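You operate a simulated robot arm through the tools that you are given. There is no shell and no other tool. Be economical: measure what you need, move in short steps, check, and stop when the job is done.

You run a simulated robot arm. Do the job below in one go: nothing can be reset, and whatever is moved stays where it is left.

JOB
Take the green rim pad on the top of the white table behind the tool trolley and put it away on the top of the tyre trolley.

Only the result counts: the job must be done as asked and must still hold three seconds after the hand-in. Knocking over, shifting, dropping, spilling or breaking anything else fails it.

ROBOT AND FRAMES
A 7-joint arm with a two-finger parallel gripper on a trunk, on a base that drives. Base frame: it is fixed to the floor where the robot stands at the start and does not move with it; the origin is under the middle of the robot, x ahead of it, y to its left, z up. Readings come in m, degrees, newtons and seconds.
With the tool pointing down near the work surface it reaches from about 0.2 to 0.74 m from the robot's upright axis, wherever it stands. Its first joint turns from -166.0 to 166.0 degrees. Places, roughly: top of the tyre trolley [12, -1.8, 0.8]. Payload 1.57 kg.
The TCP is the grasp point between the finger pads, 0.03 m short of the fingertips. In the tool frame z runs along the fingers and y along their closing line. The gripper opens to 0.11 m. The fingers are 0.024 m wide and 0.012 m thick; the gripper's body (0.048 by 0.112 m) begins 0.078 m behind the TCP.
Orientation is that of the tool frame in the base frame, as a unit quaternion [x, y, z, w]. With the fingers straight down and closing along the base's y, the tool's x points along the base's -x, its y along +y and its z along -z.

CONTROLS
- The arm moves only by the tool play_rows. Its argument "series" is a list of rows, each a list of 7 numbers: the shift along the base's x, y, z in units of 25 mm (1.0 is 25 mm), then the turn, a rotation vector about the base's x, y, z in units of 8 degrees (1.0 is 8 degrees), then the opening in per cent of the stroke, from 0 (shut) to 100 (fully open). In form: [[tx, ty, tz, rx, ry, rz, jaw], ...]. A call has 1 to 20 rows; each row shifts and turns the commanded pose from where the row before left it. A call with a number of a shift or a turn outside -1 to 1 is refused whole. Each row takes 0.2 s and may step no farther than 0.05 m and 8.6 degrees from the row before; otherwise, or with a gripper value out of range, the whole call is refused. Where a pose cannot be reached the arm comes as near as it can. A force on the tool above 40 N (or 10 N above the force at the start of the call, whichever is more), or a blocked arm, ends the call early, and 0.2 s more pass. The fingers move at their own pace (about 0.045 m/s each) and stop on an object; they squeeze with about 22 N. The grip force told is the motor's: it shows also when the fingers shut on nothing. Time passes only in rows, and 0.2 s behind the last, so rows that do not move let the fingers close. The reply holds the time, the measured pose of the TCP, the force on the tool along the base axes, the opening and the grip force, in the units named above and with some noise.
- Cameras (640 x 400 px; columns grow to the right, rows downward): "scene" is now at [0.0085, 0.1068, 1.4479]; the picture's right is [-0.46, -0.89, 0.00], its down [-0.58, 0.30, -0.76] and it looks along [0.67, -0.35, -0.65] (base axes); focal length 260 px, centre (320, 200). "wrist" rides on the gripper at [0.07, 0.016, -0.141] in the tool frame; the picture's right is [-0.23, 0.97, 0.00], its down [-0.86, -0.20, -0.48] and it looks along [-0.47, -0.11, 0.88] (tool axes); focal length 222 px, centre (320, 200). There is no depth. A picture from a camera that has moved, and an enlarged one, comes with that camera's place and axes in the base frame and with its lens. The place of the scene camera against the robot may be out by one fixed shift of up to 0.018 m in any direction.
- grab_frame(camera): a new picture of that camera. No time passes.
- raise_lower(by): slides the trunk up (or, below 0, down) by that many m; the arm and the scene camera ride with it, the base frame stays. It gives what a move gives, with no picture.
- base_move(legs): drives the robot by 1 to 6 legs, each [ahead, turn to the left] in m and degrees, along the robot's own axes; the way and the turn of a leg run together, so that a leg with both is an arc; at most 1.5 m and 180 degrees a leg. The arm and the cameras ride along, it lands a little off, and it stops where it bumps. It gives what a move gives.
- head_to(pan, tilt): turns the head with the scene camera to pan (to the left, within 155 degrees either way) and tilt (down, from -29 to 69), counted from straight ahead of the robot. It gives what a move gives.
- zoom(camera, box): a new picture of the part [left, top, right, bottom] of that camera's present view, enlarged. No time passes.
- job_done(): hands the job in; it is judged then, once.

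Go step by step. Nothing tells you exact positions but the pictures and the camera data: compare them with the known pose of the tool, close in by small moves and look again before you grip or let go. The budget is 120 turns and 78 pictures, counting those below and the enlarged ones. Unless the task says otherwise, let go and move clear before handing in.

The tools are called after ">>>" as a command line: name --pt "numbers of a row" for each row, then --argument value for the rest, lists and objects as JSON in quotes. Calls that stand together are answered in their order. play_rows: Moves the arm, as the interface text tells. Its arguments: {"type":"object","properties":{"series":{"type":"array","items":{"type":"array","items":{"type":"number"}}}},"required":["series"]} The other tools are called the same way: raise_lower (by) slides the trunk up or down; base_move (legs) drives the base; head_to (pan, tilt) turns the head that bears the scene camera; grab_frame (camera) takes a picture; zoom (camera, box) takes an enlarged picture of a part of a camera's view; job_done () hands the job in.

At the start:

```text
time: 0.0
ee_pos: [0.4813, 0.0169, 1.0178]
tool_rot: [0.0, 1.0, 0.0, 0.0]
contact_force: [-0.8, 0.8, -0.5]
grip_width: 0.1101
finger_force: 0.1
trunk travel left (down, up): [-0.375, 0.215]
robot x, y, heading: [-0.0029, 0.0018, 0.1]
head pan, tilt: [-27.3, 40.8]
```

scene: 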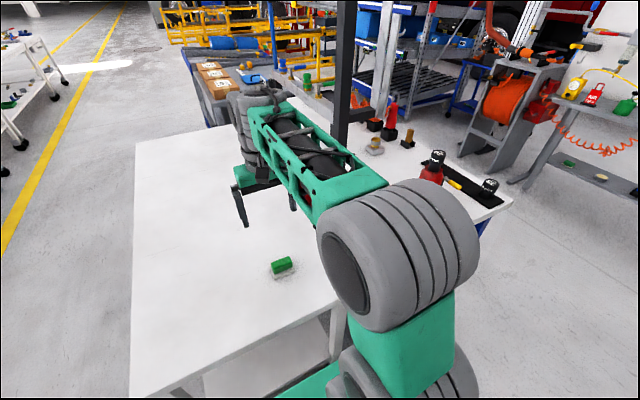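
wrist: 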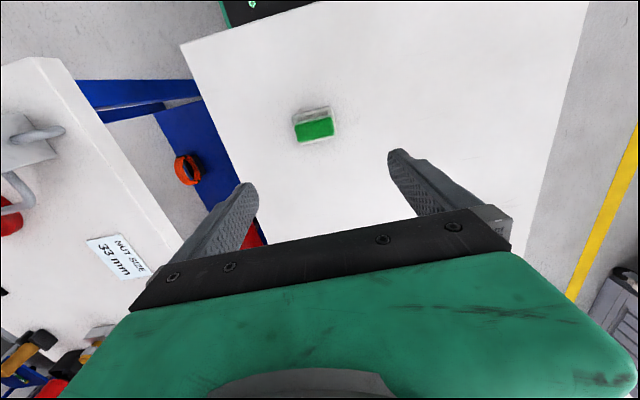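

I see a green block on the white table in front of me, and other tables with green items to the left and right. I'll look around to work out which table is the one "behind the tool trolley".

>>> head_to --pan 0 --tilt 15

>>> grab_frame --camera "scene"

>>> head_to --pan 70 --tilt 15

>>> grab_frame --camera "scene"

>>> head_to --pan -70 --tilt 15

>>> grab_frame --camera "scene"

>>> head_to --pan -140 --tilt 15

>>> grab_frame --camera "scene"

>>> head_to --pan 140 --tilt 15

>>> grab_frame --camera "scene"

```text
time: 0.9
ee_pos: [0.4821, 0.016, 1.0176]
tool_rot: [0.001, 1.0, 0.0, 0.0]
contact_force: [-0.2, 0.3, 1.3]
grip_width: 0.1104
finger_force: 0.0
trunk travel left (down, up): [-0.375, 0.215]
robot x, y, heading: [0.0011, 0.0016, 0.1]
head pan, tilt: [0.0, 15.0]
```

```text
75 pictures are left
camera scene: at [0.0268, 0.1454, 1.4885], right [0.0, -1.0, 0.0], down [-0.26, 0.0, -0.97], along [0.97, 0.0, -0.26], focal length 260 px, centre (320, 200)
```

scene: 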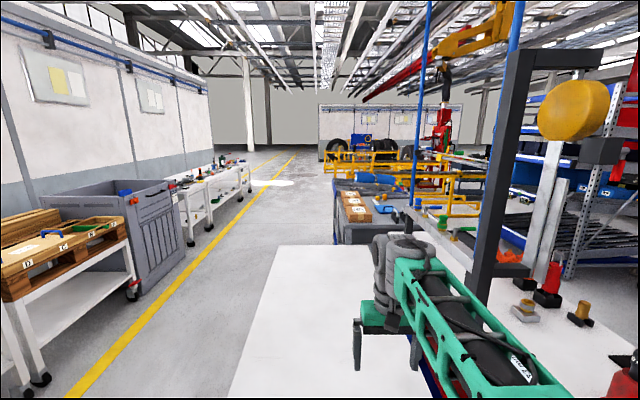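

```text
time: 2.3
ee_pos: [0.4811, 0.0158, 1.0176]
tool_rot: [0.001, 1.0, 0.0, -0.001]
contact_force: [-0.7, 0.5, 0.1]
grip_width: 0.1101
finger_force: 0.1
trunk travel left (down, up): [-0.375, 0.215]
robot x, y, heading: [0.0048, 0.0016, -0.2]
head pan, tilt: [70.0, 15.0]
```

```text
74 pictures are left
camera scene: at [-0.0346, 0.2332, 1.4886], right [0.94, -0.34, 0.0], down [-0.09, -0.24, -0.97], along [0.33, 0.91, -0.26], focal length 260 px, centre (320, 200)
```

scene: 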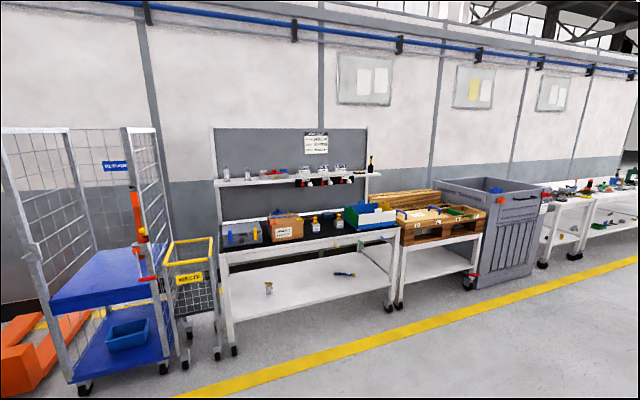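

```text
time: 4.6
ee_pos: [0.4824, 0.0177, 1.0171]
tool_rot: [0.001, 1.0, 0.0, 0.0]
contact_force: [0.2, 0.5, 0.8]
grip_width: 0.1098
finger_force: 0.0
trunk travel left (down, up): [-0.375, 0.215]
robot x, y, heading: [0.0029, 0.0018, -0.1]
head pan, tilt: [-70.0, 15.0]
```

```text
73 pictures are left
camera scene: at [-0.0346, 0.0577, 1.4886], right [-0.94, -0.34, 0.0], down [-0.09, 0.24, -0.97], along [0.33, -0.91, -0.26], focal length 260 px, centre (320, 200)
```

scene: 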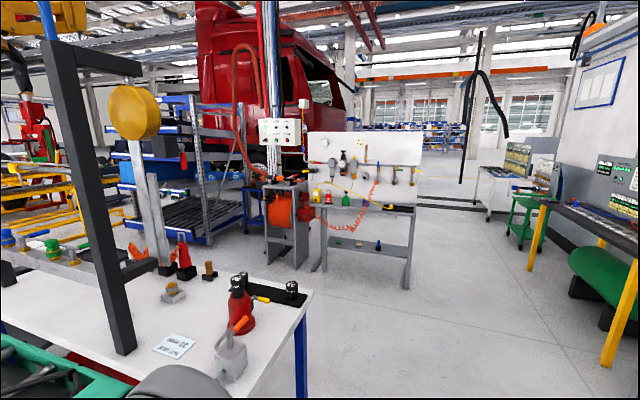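

```text
time: 6.0
ee_pos: [0.4813, 0.0172, 1.0185]
tool_rot: [0.001, 1.0, 0.0, 0.0]
contact_force: [-1.0, 0.3, -0.3]
grip_width: 0.1099
finger_force: 0.0
trunk travel left (down, up): [-0.375, 0.215]
robot x, y, heading: [0.0031, 0.004, -0.2]
head pan, tilt: [-140.0, 15.0]
```

```text
72 pictures are left
camera scene: at [-0.1381, 0.0854, 1.4886], right [-0.64, 0.77, 0.0], down [0.2, 0.17, -0.97], along [-0.74, -0.62, -0.26], focal length 260 px, centre (320, 200)
```

scene: 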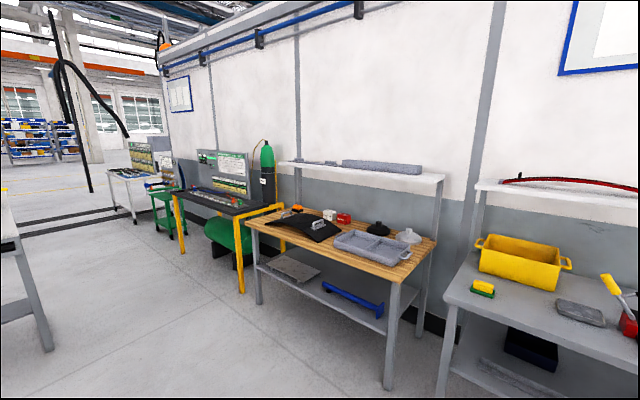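

```text
time: 9.8
ee_pos: [0.4811, 0.0155, 1.0176]
tool_rot: [0.001, 1.0, 0.0, 0.0]
contact_force: [-0.5, -0.5, -0.6]
grip_width: 0.1103
finger_force: 0.0
trunk travel left (down, up): [-0.375, 0.215]
robot x, y, heading: [-0.0015, 0.0024, 0.1]
head pan, tilt: [140.0, 15.0]
```

```text
71 pictures are left
camera scene: at [-0.1381, 0.2055, 1.4886], right [0.64, 0.77, 0.0], down [0.2, -0.17, -0.97], along [-0.74, 0.62, -0.26], focal length 260 px, centre (320, 200)
```

scene: 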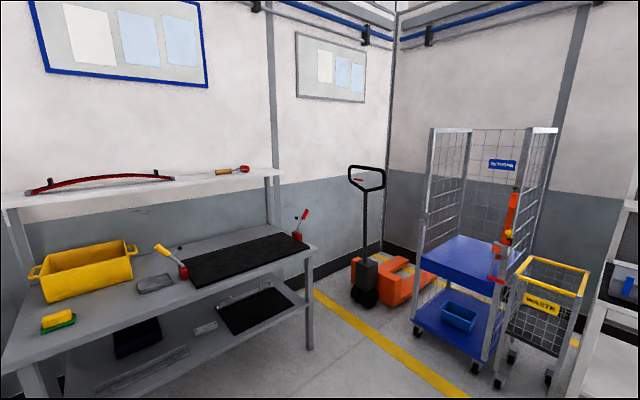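

I'll look more closely at the tables ahead and at the nearby block.

>>> head_to --pan 0 --tilt 15

>>> zoom --camera "scene" --box '[160, 120, 320, 220]'

>>> zoom --camera "scene" --box '[310, 100, 470, 200]'

>>> zoom --camera "wrist" --box '[0, 0, 400, 250]'

```text
time: 12.1
ee_pos: [0.4822, 0.0161, 1.0183]
tool_rot: [0.001, 1.0, 0.0, 0.0]
contact_force: [0.4, 0.3, 0.5]
grip_width: 0.1102
finger_force: 0.0
trunk travel left (down, up): [-0.375, 0.215]
robot x, y, heading: [-0.0008, 0.0027, -0.0]
head pan, tilt: [0.0, 15.0]
```

```text
4.00 times, centred on (240, 170) of scene
camera zoom: at [0.0268, 0.1455, 1.4886], right [0.0, -1.0, 0.0], down [-0.26, 0.0, -0.97], along [0.97, 0.0, -0.26], focal length 1041 px, centre (640, 320)
```

zoom: 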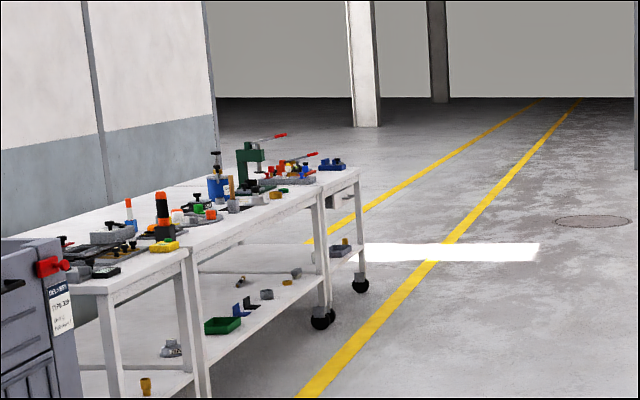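

```text
4.00 times, centred on (390, 150) of scene
camera zoom: at [0.0268, 0.1455, 1.4886], right [0.0, -1.0, 0.0], down [-0.26, 0.0, -0.97], along [0.97, 0.0, -0.26], focal length 1041 px, centre (40, 400)
```

zoom: 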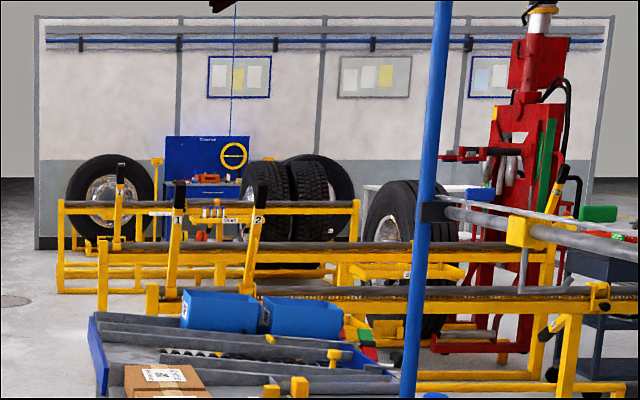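

```text
1.60 times, centred on (200, 125) of wrist
camera zoom: at [0.4109, 0.0314, 1.1592], right [0.23, 0.97, 0.0], down [0.85, -0.2, 0.48], along [0.47, -0.11, -0.88], focal length 355 px, centre (512, 320)
```

zoom: 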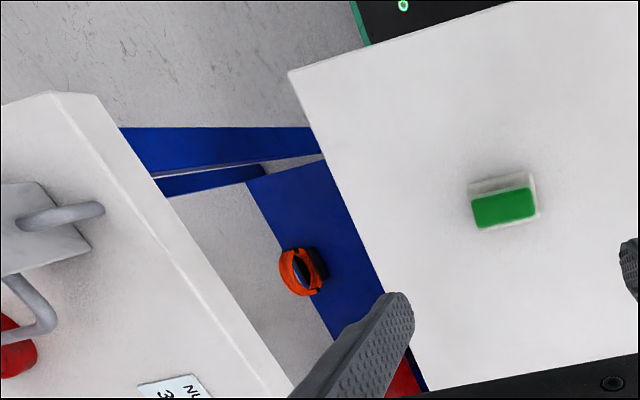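

The front block may be the pad, but I need to know which tool trolley is meant. I'll look closer at the area around this table.

>>> head_to --pan -40 --tilt 35

>>> grab_frame --camera "scene"

>>> head_to --pan -90 --tilt 45

>>> grab_frame --camera "scene"

>>> head_to --pan 15 --tilt 50

>>> grab_frame --camera "scene"

```text
time: 13.1
ee_pos: [0.4808, 0.0169, 1.0183]
tool_rot: [0.001, 1.0, -0.001, 0.0]
contact_force: [0.1, -0.4, 0.9]
grip_width: 0.1101
finger_force: 0.1
trunk travel left (down, up): [-0.375, 0.215]
robot x, y, heading: [0.0001, 0.0021, -0.2]
head pan, tilt: [-40.0, 35.0]
```

```text
67 pictures are left
camera scene: at [0.0009, 0.0889, 1.4566], right [-0.64, -0.77, 0.0], down [-0.44, 0.37, -0.82], along [0.63, -0.53, -0.57], focal length 260 px, centre (320, 200)
```

scene: 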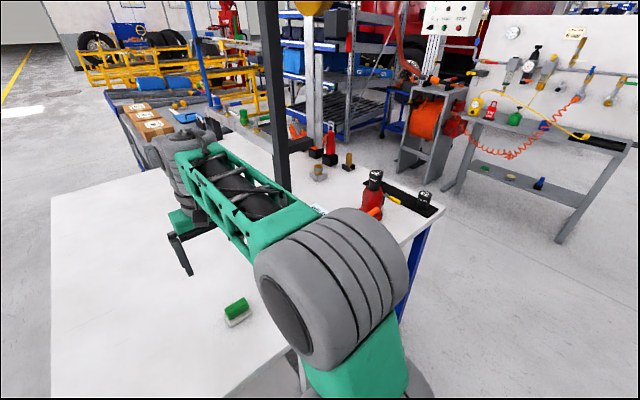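

```text
time: 14.3
ee_pos: [0.483, 0.0165, 1.0184]
tool_rot: [0.0, 1.0, -0.001, 0.001]
contact_force: [0.7, 0.2, 0.1]
grip_width: 0.1098
finger_force: 0.1
trunk travel left (down, up): [-0.375, 0.215]
robot x, y, heading: [-0.0011, 0.0031, 0.0]
head pan, tilt: [-90.0, 45.0]
```

```text
66 pictures are left
camera scene: at [-0.0665, 0.0641, 1.4418], right [-1.0, 0.0, 0.0], down [0.0, 0.71, -0.71], along [0.0, -0.71, -0.71], focal length 260 px, centre (320, 200)
```

scene: 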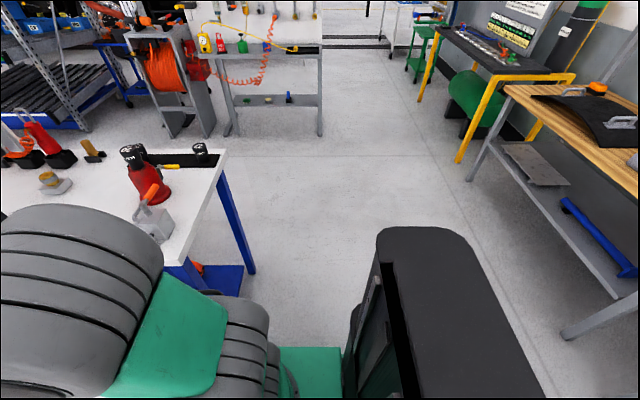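

```text
time: 16.1
ee_pos: [0.4817, 0.0154, 1.0184]
tool_rot: [0.001, 1.0, -0.001, 0.0]
contact_force: [-0.5, 0.9, 0.2]
grip_width: 0.1099
finger_force: 0.1
trunk travel left (down, up): [-0.375, 0.215]
robot x, y, heading: [-0.0008, 0.0012, -0.0]
head pan, tilt: [15.0, 50.0]
```

```text
65 pictures are left
camera scene: at [0.0078, 0.1653, 1.4349], right [0.26, -0.97, 0.0], down [-0.74, -0.2, -0.64], along [0.62, 0.17, -0.77], focal length 260 px, centre (320, 200)
```

scene: 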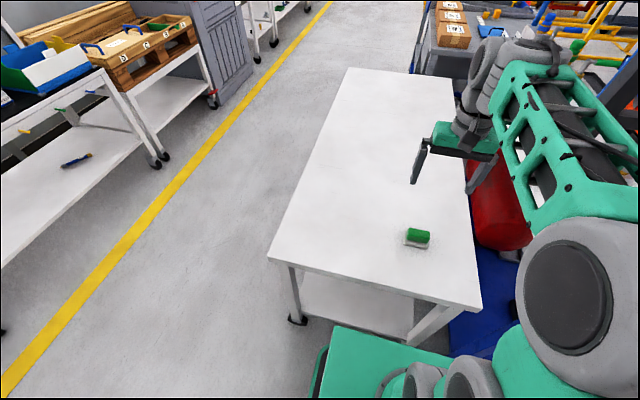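

Before touching anything I want a better look at the far area, where there is a blue tool board and a white table, to rule out a second "white table behind a tool trolley".

>>> head_to --pan -8 --tilt 5

>>> zoom --camera "scene" --box '[270, 150, 350, 200]'

>>> zoom --camera "scene" --box '[340, 150, 420, 200]'

>>> zoom --camera "scene" --box '[260, 190, 420, 290]'

```text
time: 17.2
ee_pos: [0.4818, 0.0166, 1.0182]
tool_rot: [0.001, 1.0, -0.001, 0.0]
contact_force: [0.4, -0.4, 0.7]
grip_width: 0.11
finger_force: 0.1
trunk travel left (down, up): [-0.375, 0.215]
robot x, y, heading: [0.0042, 0.0022, -0.0]
head pan, tilt: [-8.0, 5.0]
```

```text
8.00 times, centred on (310, 175) of scene
camera zoom: at [0.0244, 0.1327, 1.5047], right [-0.14, -0.99, 0.0], down [-0.09, 0.01, -1.0], along [0.99, -0.14, -0.09], focal length 2082 px, centre (400, 400)
```

zoom: 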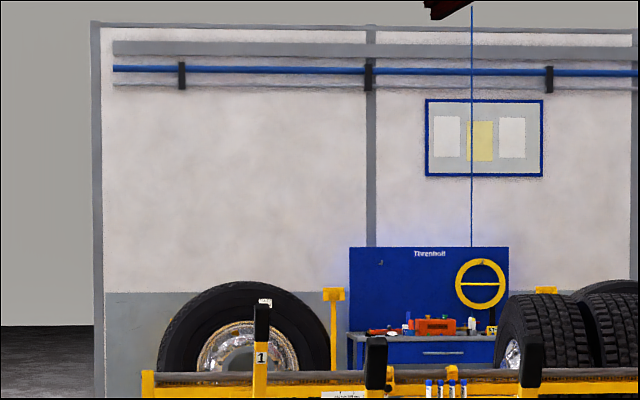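

```text
8.00 times, centred on (380, 175) of scene
camera zoom: at [0.0244, 0.1327, 1.5047], right [-0.14, -0.99, 0.0], down [-0.09, 0.01, -1.0], along [0.99, -0.14, -0.09], focal length 2082 px, centre (-160, 400)
```

zoom: 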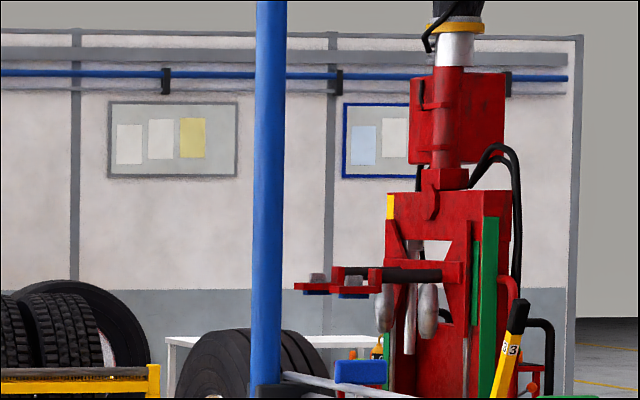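

```text
4.00 times, centred on (340, 240) of scene
camera zoom: at [0.0244, 0.1327, 1.5047], right [-0.14, -0.99, 0.0], down [-0.09, 0.01, -1.0], along [0.99, -0.14, -0.09], focal length 1041 px, centre (240, 40)
```

zoom: 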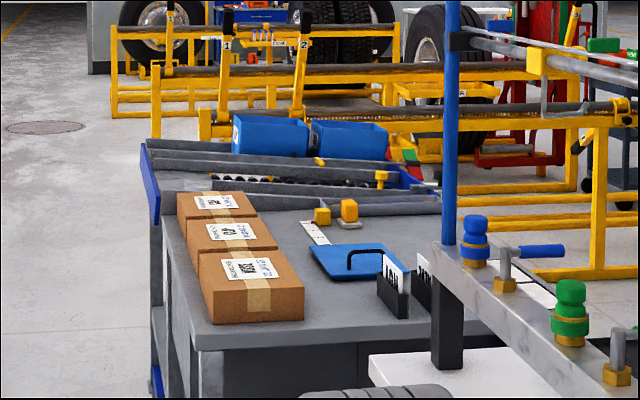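

There is another white table and a dark trolley far ahead near the tyre area, so I won't assume this block is the target. I'll scout along the left aisle (y≈1.05) first, without touching anything.

>>> base_move --legs '[[-0.3, 0], [0, 90], [1.05, 0], [0, -90], [1.5, 0], [1.5, 0]]'

>>> head_to --pan -20 --tilt 10

>>> grab_frame --camera "scene"

```text
time: 45.9
ee_pos: [3.1842, 1.0914, 1.0177]
tool_rot: [-0.006, 1.0, 0.0, -0.001]
contact_force: [-0.2, 0.7, -0.4]
grip_width: 0.1101
finger_force: 0.0
trunk travel left (down, up): [-0.375, 0.215]
robot x, y, heading: [2.7024, 1.0689, 0.9]
head pan, tilt: [-8.0, 5.0]
```

```text
time: 46.6
ee_pos: [3.1853, 1.0914, 1.0171]
tool_rot: [-0.007, 1.0, 0.0, 0.0]
contact_force: [0.1, 1.1, -0.9]
grip_width: 0.1097
finger_force: 0.1
trunk travel left (down, up): [-0.375, 0.215]
robot x, y, heading: [2.706, 1.0694, 0.7]
head pan, tilt: [-20.0, 10.0]
```

```text
61 pictures are left
camera scene: at [2.7222, 1.1818, 1.4968], right [-0.33, -0.94, 0.0], down [-0.16, 0.06, -0.98], along [0.93, -0.32, -0.17], focal length 260 px, centre (320, 200)
```

scene: 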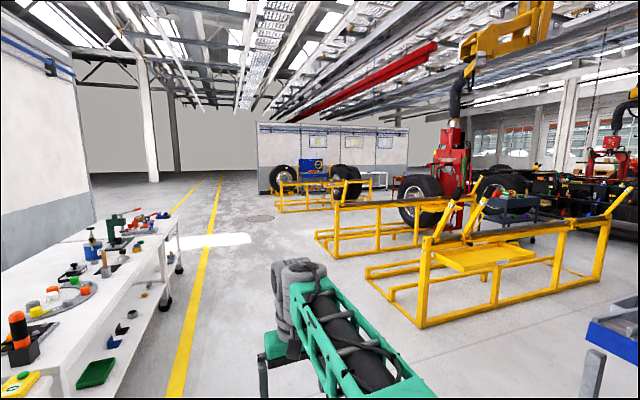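

The aisle is clear, so I drive on and look again.

>>> base_move --legs '[[1.5, -1], [1.5, 0], [1.5, 0]]'

>>> head_to --pan -25 --tilt 10

>>> grab_frame --camera "scene"

>>> zoom --camera "scene" --box '[200, 130, 420, 268]'

```text
time: 68.1
ee_pos: [7.6892, 1.176, 1.0176]
tool_rot: [-0.009, 1.0, 0.0, 0.0]
contact_force: [0.6, -0.2, 0.3]
grip_width: 0.11
finger_force: 0.0
trunk travel left (down, up): [-0.375, 0.215]
robot x, y, heading: [7.2069, 1.1555, 1.0]
head pan, tilt: [-20.0, 10.0]
```

```text
time: 68.8
ee_pos: [7.6903, 1.1758, 1.0176]
tool_rot: [-0.009, 1.0, 0.001, 0.0]
contact_force: [-0.1, 0.0, 0.4]
grip_width: 0.1098
finger_force: 0.2
trunk travel left (down, up): [-0.375, 0.215]
robot x, y, heading: [7.2062, 1.1531, 1.0]
head pan, tilt: [-25.0, 10.0]
```

```text
60 pictures are left
camera scene: at [7.223, 1.2574, 1.4967], right [-0.41, -0.91, 0.0], down [-0.16, 0.07, -0.98], along [0.9, -0.4, -0.17], focal length 260 px, centre (320, 200)
```

scene: 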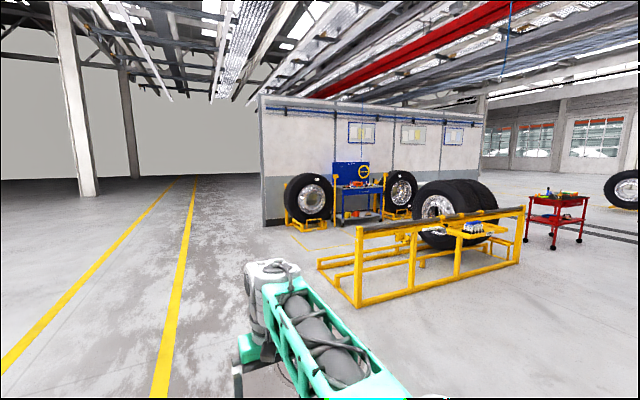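

```text
2.90 times, centred on (310, 199) of scene
camera zoom: at [7.223, 1.2574, 1.4967], right [-0.41, -0.91, 0.0], down [-0.16, 0.07, -0.98], along [0.9, -0.4, -0.17], focal length 754 px, centre (349, 203)
```

zoom: 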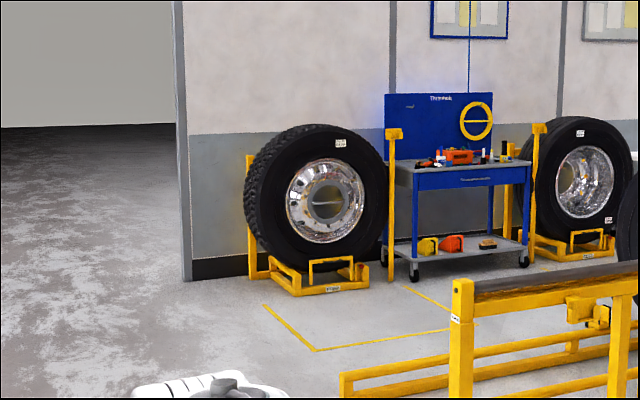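

The blue trolley between the tyres at about (12, -1.8) is the tyre trolley. To the right is a red trolley, which could be the tool trolley; I'll look that way for the white table.

>>> head_to --pan -55 --tilt 8

>>> grab_frame --camera "scene"

>>> zoom --camera "scene" --box '[100, 130, 420, 330]'

>>> head_to --pan -110 --tilt 8

>>> grab_frame --camera "scene"

```text
time: 69.7
ee_pos: [7.6888, 1.1752, 1.0175]
tool_rot: [-0.01, 1.0, 0.0, 0.0]
contact_force: [-0.3, -0.5, -0.5]
grip_width: 0.11
finger_force: 0.1
trunk travel left (down, up): [-0.375, 0.215]
robot x, y, heading: [7.2091, 1.1537, 0.9]
head pan, tilt: [-55.0, 8.0]
```

```text
58 pictures are left
camera scene: at [7.1925, 1.2203, 1.5], right [-0.81, -0.59, 0.0], down [-0.08, 0.11, -0.99], along [0.58, -0.8, -0.14], focal length 260 px, centre (320, 200)
```

scene: 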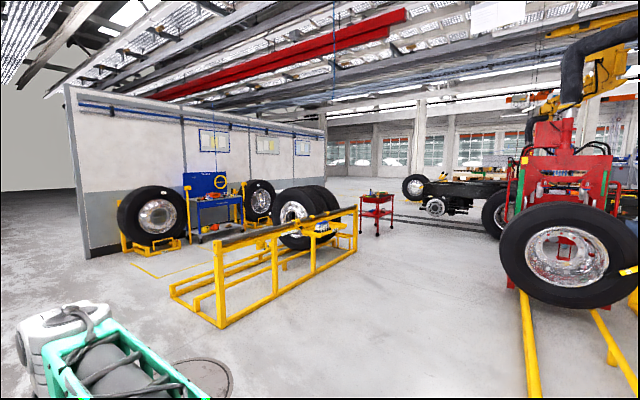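

```text
2.00 times, centred on (260, 230) of scene
camera zoom: at [7.1925, 1.2203, 1.5], right [-0.81, -0.59, 0.0], down [-0.08, 0.11, -0.99], along [0.58, -0.8, -0.14], focal length 520 px, centre (440, 140)
```

zoom: 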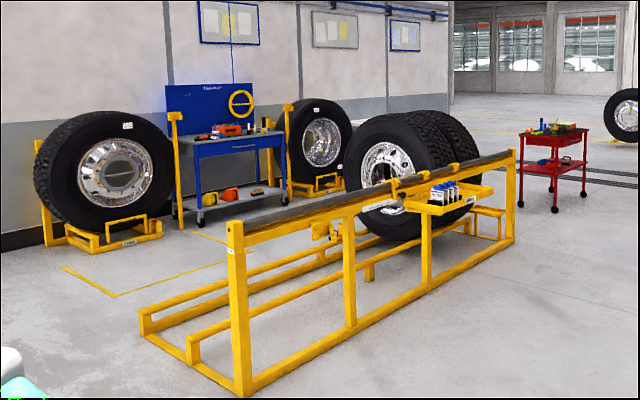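

```text
time: 71.0
ee_pos: [7.6876, 1.1762, 1.0175]
tool_rot: [-0.009, 1.0, -0.001, 0.0]
contact_force: [-0.6, -0.7, -0.5]
grip_width: 0.1102
finger_force: 0.0
trunk travel left (down, up): [-0.375, 0.215]
robot x, y, heading: [7.2059, 1.1564, 1.0]
head pan, tilt: [-110.0, 8.0]
```

```text
56 pictures are left
camera scene: at [7.108, 1.2076, 1.5], right [-0.95, 0.32, 0.0], down [0.05, 0.13, -0.99], along [-0.32, -0.94, -0.14], focal length 260 px, centre (320, 200)
```

scene: 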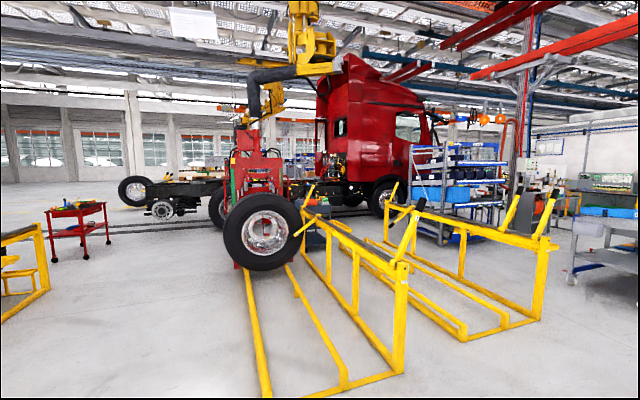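

A white table should be against the back wall around (12.3, -4), hidden behind the tyres from here. I'll drive to the near end of the tyre area and look along the wall.

>>> base_move --legs '[[1.5, -1], [1.5, 0], [0.6, 0]]'

>>> head_to --pan -65 --tilt 12

>>> grab_frame --camera "scene"

>>> zoom --camera "scene" --box '[240, 130, 480, 280]'

```text
time: 88.3
ee_pos: [11.2691, 1.2428, 1.018]
tool_rot: [-0.015, 1.0, 0.0, 0.0]
contact_force: [0.7, -0.1, 0.3]
grip_width: 0.1099
finger_force: 0.1
trunk travel left (down, up): [-0.375, 0.215]
robot x, y, heading: [10.7873, 1.2096, 1.4]
head pan, tilt: [-110.0, 8.0]
```

```text
time: 89.4
ee_pos: [11.2692, 1.2419, 1.0174]
tool_rot: [-0.015, 1.0, 0.0, 0.0]
contact_force: [0.2, 0.0, -0.1]
grip_width: 0.1102
finger_force: 0.1
trunk travel left (down, up): [-0.375, 0.215]
robot x, y, heading: [10.7897, 1.2148, 1.6]
head pan, tilt: [-65.0, 12.0]
```

```text
55 pictures are left
camera scene: at [10.7582, 1.2725, 1.4935], right [-0.89, -0.45, 0.0], down [-0.09, 0.19, -0.98], along [0.44, -0.87, -0.21], focal length 260 px, centre (320, 200)
```

scene: 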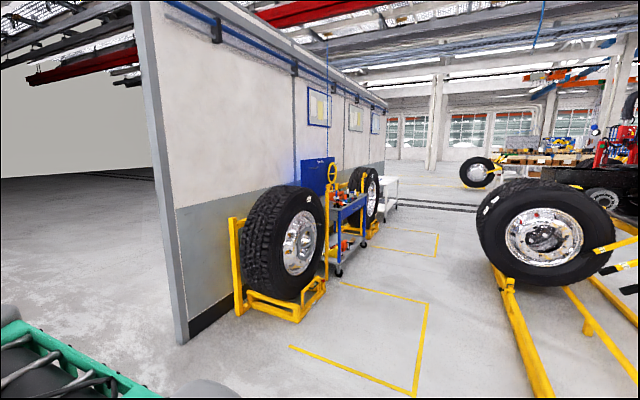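

```text
2.67 times, centred on (360, 205) of scene
camera zoom: at [10.7582, 1.2725, 1.4935], right [-0.89, -0.45, 0.0], down [-0.09, 0.19, -0.98], along [0.44, -0.87, -0.21], focal length 694 px, centre (213, 187)
```

zoom: 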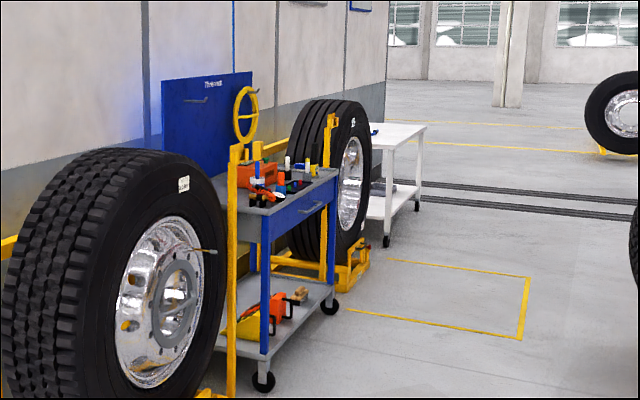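

The white table stands past the second tyre at about (12.3, -4). I drive along the corridor in front of the tyre trolley to see its top.

>>> base_move --legs '[[0, -87], [1.5, 0], [0.6, 0]]'

>>> head_to --pan 15 --tilt 15

>>> grab_frame --camera "scene"

```text
time: 103.6
ee_pos: [10.9405, -1.3642, 1.0177]
tool_rot: [0.691, 0.723, 0.0, 0.001]
contact_force: [-0.3, -0.4, -0.3]
grip_width: 0.11
finger_force: 0.1
trunk travel left (down, up): [-0.375, 0.215]
robot x, y, heading: [10.9042, -0.8845, -87.5]
head pan, tilt: [-65.0, 12.0]
```

```text
time: 105.1
ee_pos: [10.9391, -1.3659, 1.0188]
tool_rot: [0.691, 0.723, -0.001, 0.0]
contact_force: [0.2, 0.0, 0.5]
grip_width: 0.1101
finger_force: 0.1
trunk travel left (down, up): [-0.375, 0.215]
robot x, y, heading: [10.9019, -0.8839, -87.5]
head pan, tilt: [15.0, 15.0]
```

```text
53 pictures are left
camera scene: at [11.0765, -0.9175, 1.4886], right [-0.95, -0.3, 0.0], down [-0.08, 0.25, -0.97], along [0.29, -0.92, -0.26], focal length 260 px, centre (320, 200)
```

scene: 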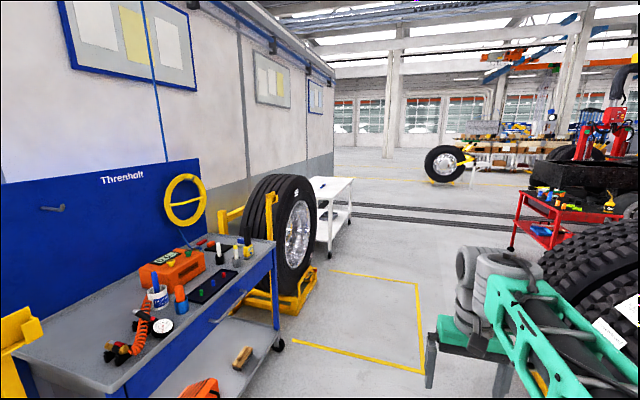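

>>> zoom --camera "scene" --box '[300, 160, 380, 210]'

>>> zoom --camera "scene" --box '[480, 160, 640, 260]'

>>> base_move --legs '[[1.5, 0]]'

>>> head_to --pan 15 --tilt 25

>>> grab_frame --camera "scene"

```text
8.00 times, centred on (340, 185) of scene
camera zoom: at [11.0765, -0.9175, 1.4886], right [-0.95, -0.3, 0.0], down [-0.08, 0.25, -0.97], along [0.29, -0.92, -0.26], focal length 2082 px, centre (160, 320)
```

zoom: 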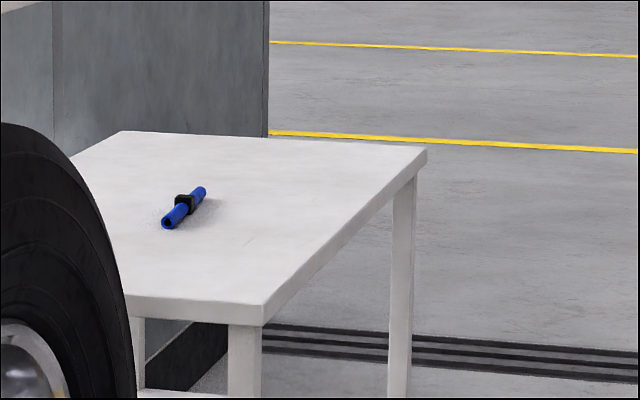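

```text
4.00 times, centred on (560, 210) of scene
camera zoom: at [11.0765, -0.9175, 1.4886], right [-0.95, -0.3, 0.0], down [-0.08, 0.25, -0.97], along [0.29, -0.92, -0.26], focal length 1041 px, centre (-640, 160)
```

zoom: 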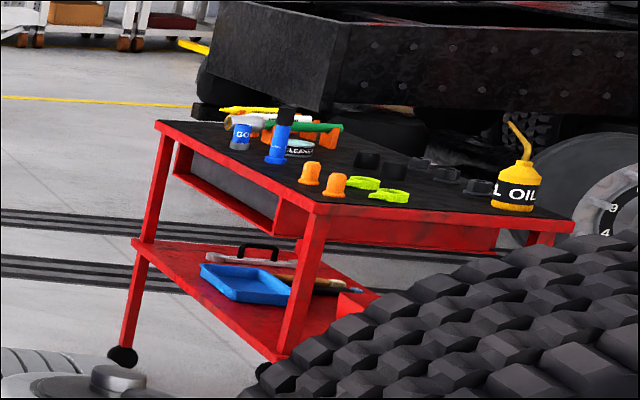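

```text
time: 112.6
ee_pos: [11.0014, -2.8754, 1.0183]
tool_rot: [0.694, 0.72, 0.0, -0.001]
contact_force: [0.3, -0.3, -0.4]
grip_width: 0.11
finger_force: 0.1
trunk travel left (down, up): [-0.375, 0.215]
robot x, y, heading: [10.9672, -2.3975, -87.5]
head pan, tilt: [15.0, 15.0]
```

```text
time: 113.3
ee_pos: [11.0009, -2.8755, 1.0173]
tool_rot: [0.693, 0.721, 0.0, 0.001]
contact_force: [0.9, 0.0, 0.4]
grip_width: 0.1102
finger_force: 0.0
trunk travel left (down, up): [-0.375, 0.215]
robot x, y, heading: [10.9685, -2.3949, -87.4]
head pan, tilt: [15.0, 25.0]
```

```text
50 pictures are left
camera scene: at [11.141, -2.428, 1.4724], right [-0.95, -0.3, 0.0], down [-0.13, 0.4, -0.91], along [0.27, -0.87, -0.42], focal length 260 px, centre (320, 200)
```

scene: 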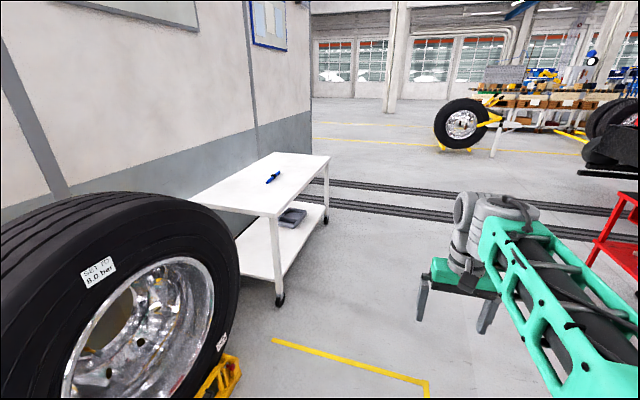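

This white table holds only a blue item, no green pad. I'll scan the rest of the hall from here for other white tables or tool trolleys.

>>> head_to --pan -30 --tilt 8

>>> grab_frame --camera "scene"

>>> head_to --pan -80 --tilt 8

>>> grab_frame --camera "scene"

```text
time: 114.4
ee_pos: [11.002, -2.8746, 1.0174]
tool_rot: [0.693, 0.721, -0.001, 0.001]
contact_force: [0.6, 0.3, 0.5]
grip_width: 0.11
finger_force: 0.1
trunk travel left (down, up): [-0.375, 0.215]
robot x, y, heading: [10.9672, -2.3959, -87.8]
head pan, tilt: [-30.0, 8.0]
```

```text
49 pictures are left
camera scene: at [11.0706, -2.422, 1.4999], right [-0.89, 0.46, 0.0], down [0.06, 0.12, -0.99], along [-0.46, -0.88, -0.14], focal length 260 px, centre (320, 200)
```

scene: 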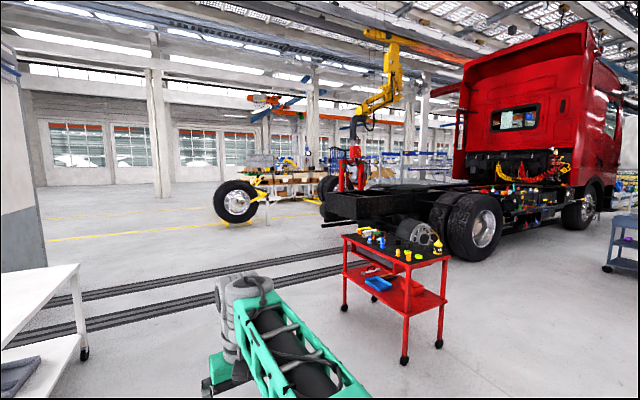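

```text
time: 115.6
ee_pos: [11.0013, -2.8753, 1.0174]
tool_rot: [0.694, 0.72, 0.001, -0.001]
contact_force: [-0.3, 0.0, -0.6]
grip_width: 0.1099
finger_force: 0.0
trunk travel left (down, up): [-0.375, 0.215]
robot x, y, heading: [10.9666, -2.3993, -87.6]
head pan, tilt: [-80.0, 8.0]
```

```text
48 pictures are left
camera scene: at [11.0231, -2.3598, 1.5], right [-0.21, 0.98, 0.0], down [0.14, 0.03, -0.99], along [-0.97, -0.21, -0.14], focal length 260 px, centre (320, 200)
```

scene: 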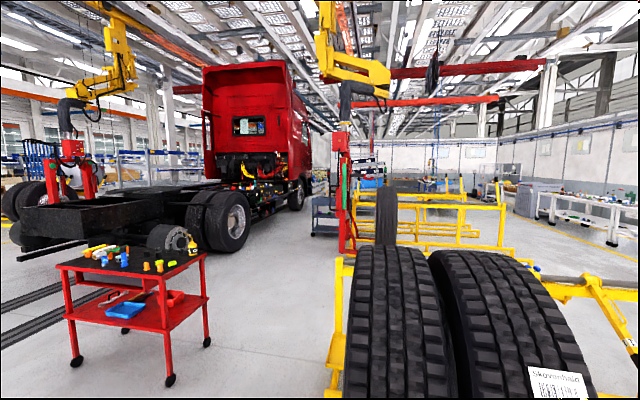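

>>> head_to --pan 25 --tilt 25

>>> base_move --legs '[[0.5, 0]]'

>>> zoom --camera "scene" --box '[160, 120, 480, 320]'

>>> head_to --pan -110 --tilt 5

>>> zoom --camera "scene" --box '[0, 100, 320, 300]'

>>> zoom --camera "scene" --box '[320, 100, 640, 300]'

```text
time: 117.4
ee_pos: [11.0005, -2.8762, 1.0176]
tool_rot: [0.693, 0.721, 0.0, 0.0]
contact_force: [0.4, -0.6, -1.0]
grip_width: 0.1099
finger_force: 0.1
trunk travel left (down, up): [-0.375, 0.215]
robot x, y, heading: [10.9657, -2.3958, -87.6]
head pan, tilt: [25.0, 25.0]
```

```text
time: 120.3
ee_pos: [11.0196, -3.3662, 1.0182]
tool_rot: [0.694, 0.72, 0.0, 0.0]
contact_force: [-0.7, 0.8, -0.5]
grip_width: 0.11
finger_force: 0.0
trunk travel left (down, up): [-0.375, 0.215]
robot x, y, heading: [10.9891, -2.8852, -87.8]
head pan, tilt: [25.0, 25.0]
```

```text
2.00 times, centred on (320, 220) of scene
camera zoom: at [11.1748, -2.9132, 1.4724], right [-0.89, -0.46, 0.0], down [-0.19, 0.38, -0.91], along [0.41, -0.81, -0.42], focal length 520 px, centre (320, 160)
```

zoom: 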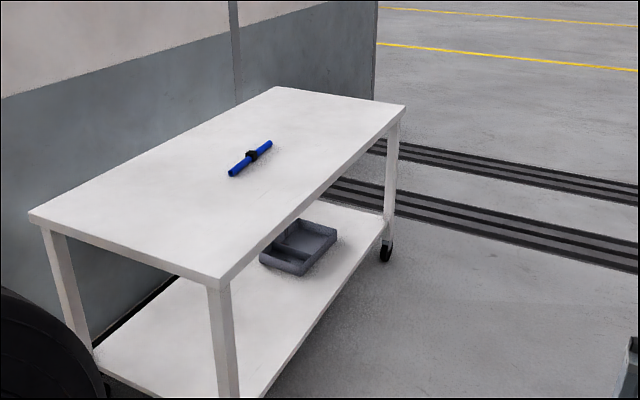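

```text
time: 122.5
ee_pos: [11.0198, -3.3662, 1.0184]
tool_rot: [0.694, 0.72, 0.001, 0.0]
contact_force: [-0.4, 0.5, -0.4]
grip_width: 0.11
finger_force: 0.0
trunk travel left (down, up): [-0.375, 0.215]
robot x, y, heading: [10.9869, -2.8875, -87.8]
head pan, tilt: [-110.0, 5.0]
```

```text
2.00 times, centred on (160, 200) of scene
camera zoom: at [11.0453, -2.8031, 1.5048], right [0.31, 0.95, 0.0], down [0.08, -0.03, -1.0], along [-0.95, 0.3, -0.09], focal length 520 px, centre (640, 200)
```

zoom: 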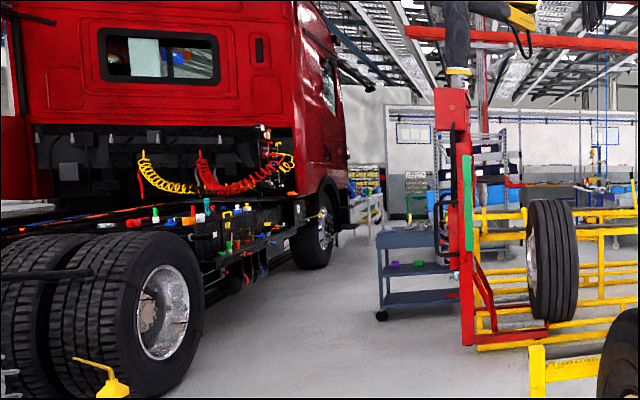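

```text
2.00 times, centred on (480, 200) of scene
camera zoom: at [11.0453, -2.8031, 1.5048], right [0.31, 0.95, 0.0], down [0.08, -0.03, -1.0], along [-0.95, 0.3, -0.09], focal length 520 px, centre (0, 200)
```

zoom: 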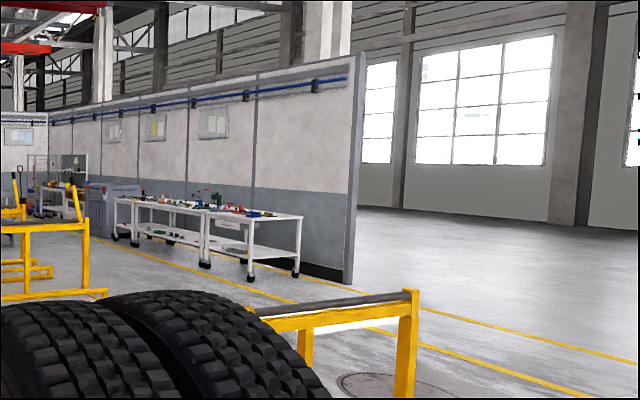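

No pad here, so the block at the start table is the leading candidate. I'm driving back along the same route, checking the left-wall white benches on the way.

>>> base_move --legs '[[-1.5, 0], [-1.5, 0], [-1.1, 0], [0, -92], [1.5, 0], [1.5, 0]]'

>>> base_move --legs '[[1.5, 0], [1.0, 0]]'

>>> head_to --pan -40 --tilt 15

>>> grab_frame --camera "scene"

>>> head_to --pan 30 --tilt 8

>>> grab_frame --camera "scene"

```text
time: 160.1
ee_pos: [7.3822, 1.2057, 1.0173]
tool_rot: [1.0, 0.003, 0.0, 0.0]
contact_force: [0.1, 1.1, 0.0]
grip_width: 0.11
finger_force: 0.2
trunk travel left (down, up): [-0.375, 0.215]
robot x, y, heading: [7.8645, 1.2231, -179.8]
head pan, tilt: [-110.0, 5.0]
```

```text
time: 172.3
ee_pos: [4.8833, 1.2006, 1.0192]
tool_rot: [1.0, 0.001, 0.0, 0.0]
contact_force: [0.2, -0.1, 0.5]
grip_width: 0.11
finger_force: 0.0
trunk travel left (down, up): [-0.375, 0.215]
robot x, y, heading: [5.3623, 1.2149, -179.9]
head pan, tilt: [-110.0, 5.0]
```

```text
time: 173.8
ee_pos: [4.8816, 1.2011, 1.0183]
tool_rot: [1.0, 0.001, 0.001, 0.0]
contact_force: [-0.6, -1.3, 0.0]
grip_width: 0.1101
finger_force: 0.1
trunk travel left (down, up): [-0.375, 0.215]
robot x, y, heading: [5.368, 1.2165, -179.6]
head pan, tilt: [-40.0, 15.0]
```

```text
44 pictures are left
camera scene: at [5.3458, 1.1107, 1.4886], right [0.64, 0.77, 0.0], down [0.2, -0.17, -0.97], along [-0.74, 0.62, -0.26], focal length 260 px, centre (320, 200)
```

scene: 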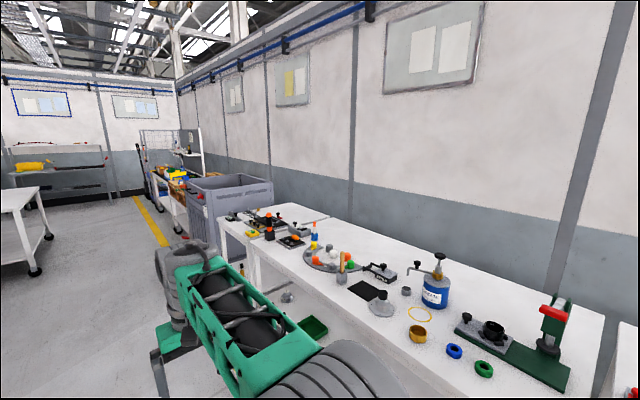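

```text
time: 175.2
ee_pos: [4.881, 1.2008, 1.0179]
tool_rot: [1.0, 0.002, -0.001, 0.0]
contact_force: [0.1, 0.2, 0.0]
grip_width: 0.1101
finger_force: 0.1
trunk travel left (down, up): [-0.375, 0.215]
robot x, y, heading: [5.3604, 1.2173, -179.8]
head pan, tilt: [30.0, 8.0]
```

```text
43 pictures are left
camera scene: at [5.3375, 1.0044, 1.5], right [-0.5, 0.86, 0.0], down [0.12, 0.07, -0.99], along [-0.86, -0.5, -0.14], focal length 260 px, centre (320, 200)
```

scene: 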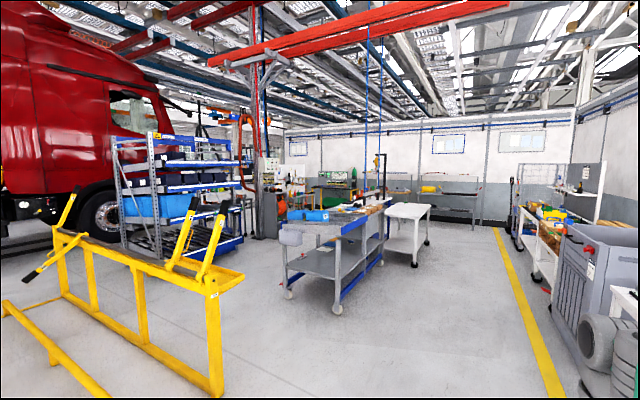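

From here the picture fits: the grey-blue trolley with tools stands in front and the white table with the green block is directly behind it. I drive back to the start pose to grasp it.

>>> base_move --legs '[[1.5, 0], [1.5, 0], [1.5, 0], [1.16, 0]]'

>>> head_to --pan 65 --tilt 8

>>> grab_frame --camera "scene"

```text
time: 201.9
ee_pos: [-0.7154, 1.2686, 1.0187]
tool_rot: [1.0, 0.0, 0.0, 0.0]
contact_force: [0.7, 0.0, 0.4]
grip_width: 0.11
finger_force: 0.0
trunk travel left (down, up): [-0.375, 0.215]
robot x, y, heading: [-0.2315, 1.2814, 179.9]
head pan, tilt: [30.0, 8.0]
```

```text
time: 202.9
ee_pos: [-0.7147, 1.2692, 1.0178]
tool_rot: [1.0, 0.0, -0.001, 0.0]
contact_force: [-0.2, -1.1, 0.1]
grip_width: 0.1099
finger_force: 0.1
trunk travel left (down, up): [-0.375, 0.215]
robot x, y, heading: [-0.2338, 1.2843, 180.1]
head pan, tilt: [65.0, 8.0]
```

```text
42 pictures are left
camera scene: at [-0.2193, 1.0316, 1.5], right [-0.91, 0.42, 0.0], down [0.06, 0.13, -0.99], along [-0.42, -0.9, -0.14], focal length 260 px, centre (320, 200)
```

scene: 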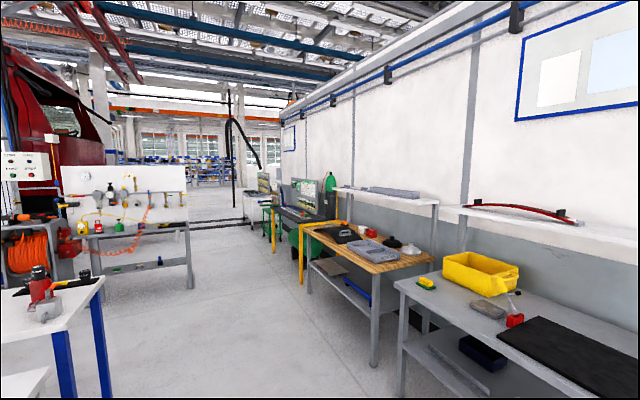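

>>> base_move --legs '[[0, 87], [1.28, 0], [0, 93], [0.28, 0]]'

>>> grab_frame --camera "wrist"

>>> head_to --pan 0 --tilt 50

>>> grab_frame --camera "scene"

```text
time: 218.6
ee_pos: [0.4707, 0.026, 1.0179]
tool_rot: [-0.007, 1.0, 0.0, 0.0]
contact_force: [-0.3, 0.1, -0.4]
grip_width: 0.11
finger_force: 0.0
trunk travel left (down, up): [-0.375, 0.215]
robot x, y, heading: [-0.0105, 0.0023, 0.9]
head pan, tilt: [65.0, 8.0]
```

```text
41 pictures are left
camera wrist: at [0.3997, 0.0396, 1.1589], right [0.21, 0.98, 0.0], down [0.86, -0.19, 0.48], along [0.47, -0.1, -0.88], focal length 222 px, centre (320, 200)
```

wrist: 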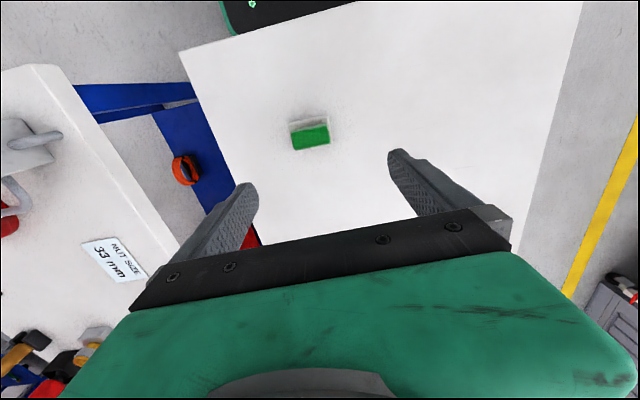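

```text
time: 219.9
ee_pos: [0.47, 0.0246, 1.0164]
tool_rot: [-0.008, 1.0, 0.0, 0.0]
contact_force: [-0.3, -0.1, -0.4]
grip_width: 0.1101
finger_force: 0.1
trunk travel left (down, up): [-0.375, 0.215]
robot x, y, heading: [-0.0111, 0.0026, 1.0]
head pan, tilt: [0.0, 50.0]
```

```text
40 pictures are left
camera scene: at [-0.003, 0.1468, 1.4349], right [0.02, -1.0, 0.0], down [-0.77, -0.01, -0.64], along [0.64, 0.01, -0.77], focal length 260 px, centre (320, 200)
```

scene: 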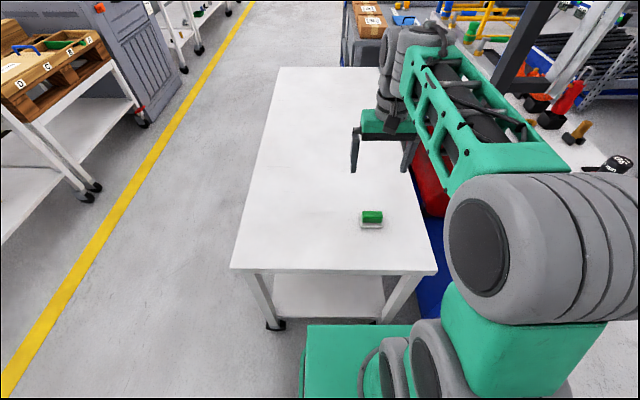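

>>> zoom --camera "wrist" --box '[270, 90, 366, 150]'

>>> zoom --camera "scene" --box '[323, 190, 419, 250]'

```text
6.67 times, centred on (318, 120) of wrist
camera zoom: at [0.3997, 0.0396, 1.1589], right [0.21, 0.98, 0.0], down [0.86, -0.19, 0.48], along [0.47, -0.1, -0.88], focal length 1481 px, centre (333, 733)
```

zoom: 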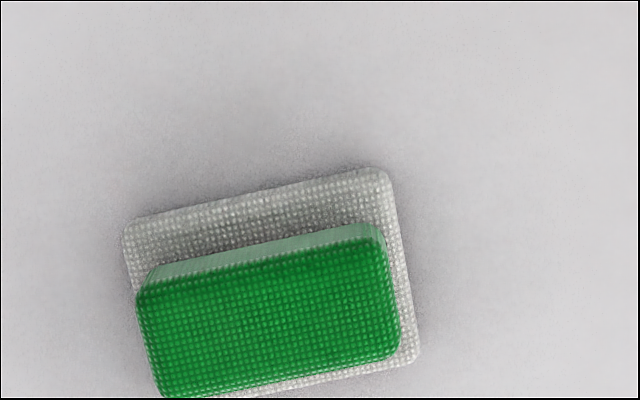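

```text
6.67 times, centred on (371, 220) of scene
camera zoom: at [-0.003, 0.1468, 1.4349], right [0.02, -1.0, 0.0], down [-0.77, -0.01, -0.64], along [0.64, 0.01, -0.77], focal length 1735 px, centre (-20, 67)
```

zoom: 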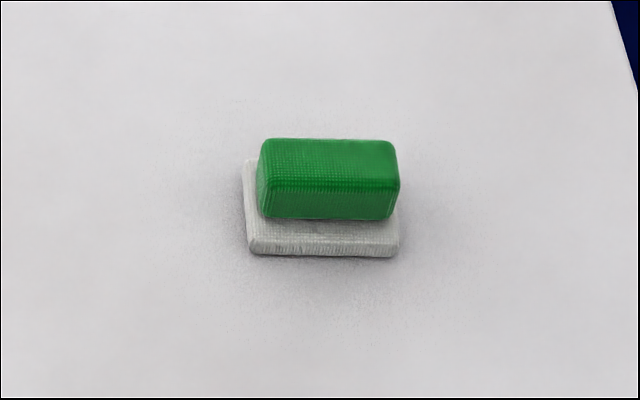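

The block is a green pad on a thin white base, aligned with y, at about (0.477, 0.008), top z ≈ 0.80. I descend to a pre-grasp height and check.

>>> play_rows --pt "0.28 -0.68 0 0 0 -0.33 100" --pt "0 0 -1 0 0 0 100" --pt "0 0 -1 0 0 0 100" --pt "0 0 -1 0 0 0 100" --pt "0 0 -1 0 0 0 100" --pt "0 0 -1 0 0 0 100" --pt "0 0 -0.6 0 0 0 100" --pt "0 0 0 0 0 0 100"

>>> grab_frame --camera "wrist"

>>> zoom --camera "scene" --box '[291, 150, 451, 250]'

```text
time: 221.7
ee_pos: [0.4775, 0.0084, 0.8752]
tool_rot: [0.015, 1.0, 0.0, 0.001]
contact_force: [-0.8, 1.1, 0.4]
grip_width: 0.1101
finger_force: 0.2
trunk travel left (down, up): [-0.375, 0.215]
robot x, y, heading: [-0.0105, 0.0068, 0.7]
head pan, tilt: [0.0, 50.0]
```

```text
37 pictures are left
camera wrist: at [0.4081, 0.0255, 1.0178], right [0.26, 0.97, 0.0], down [0.85, -0.22, 0.48], along [0.46, -0.12, -0.88], focal length 222 px, centre (320, 200)
```

wrist: 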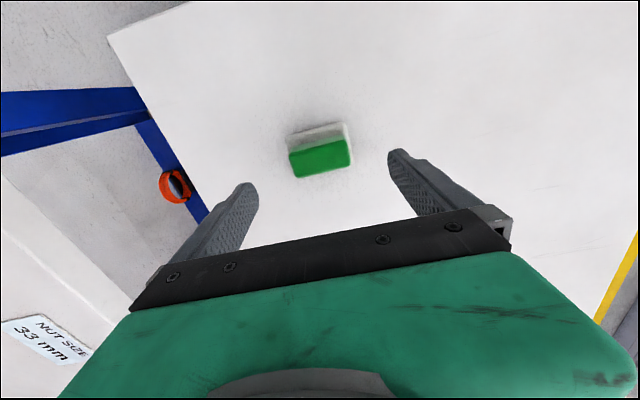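

```text
4.00 times, centred on (371, 200) of scene
camera zoom: at [-0.003, 0.1467, 1.4349], right [0.02, -1.0, 0.0], down [-0.77, -0.01, -0.64], along [0.64, 0.01, -0.77], focal length 1041 px, centre (116, 200)
```

zoom: 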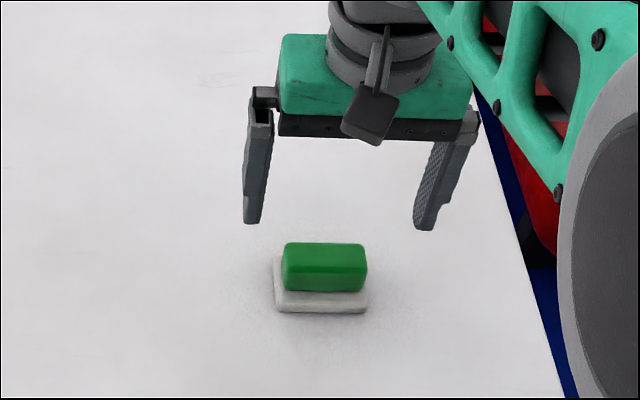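

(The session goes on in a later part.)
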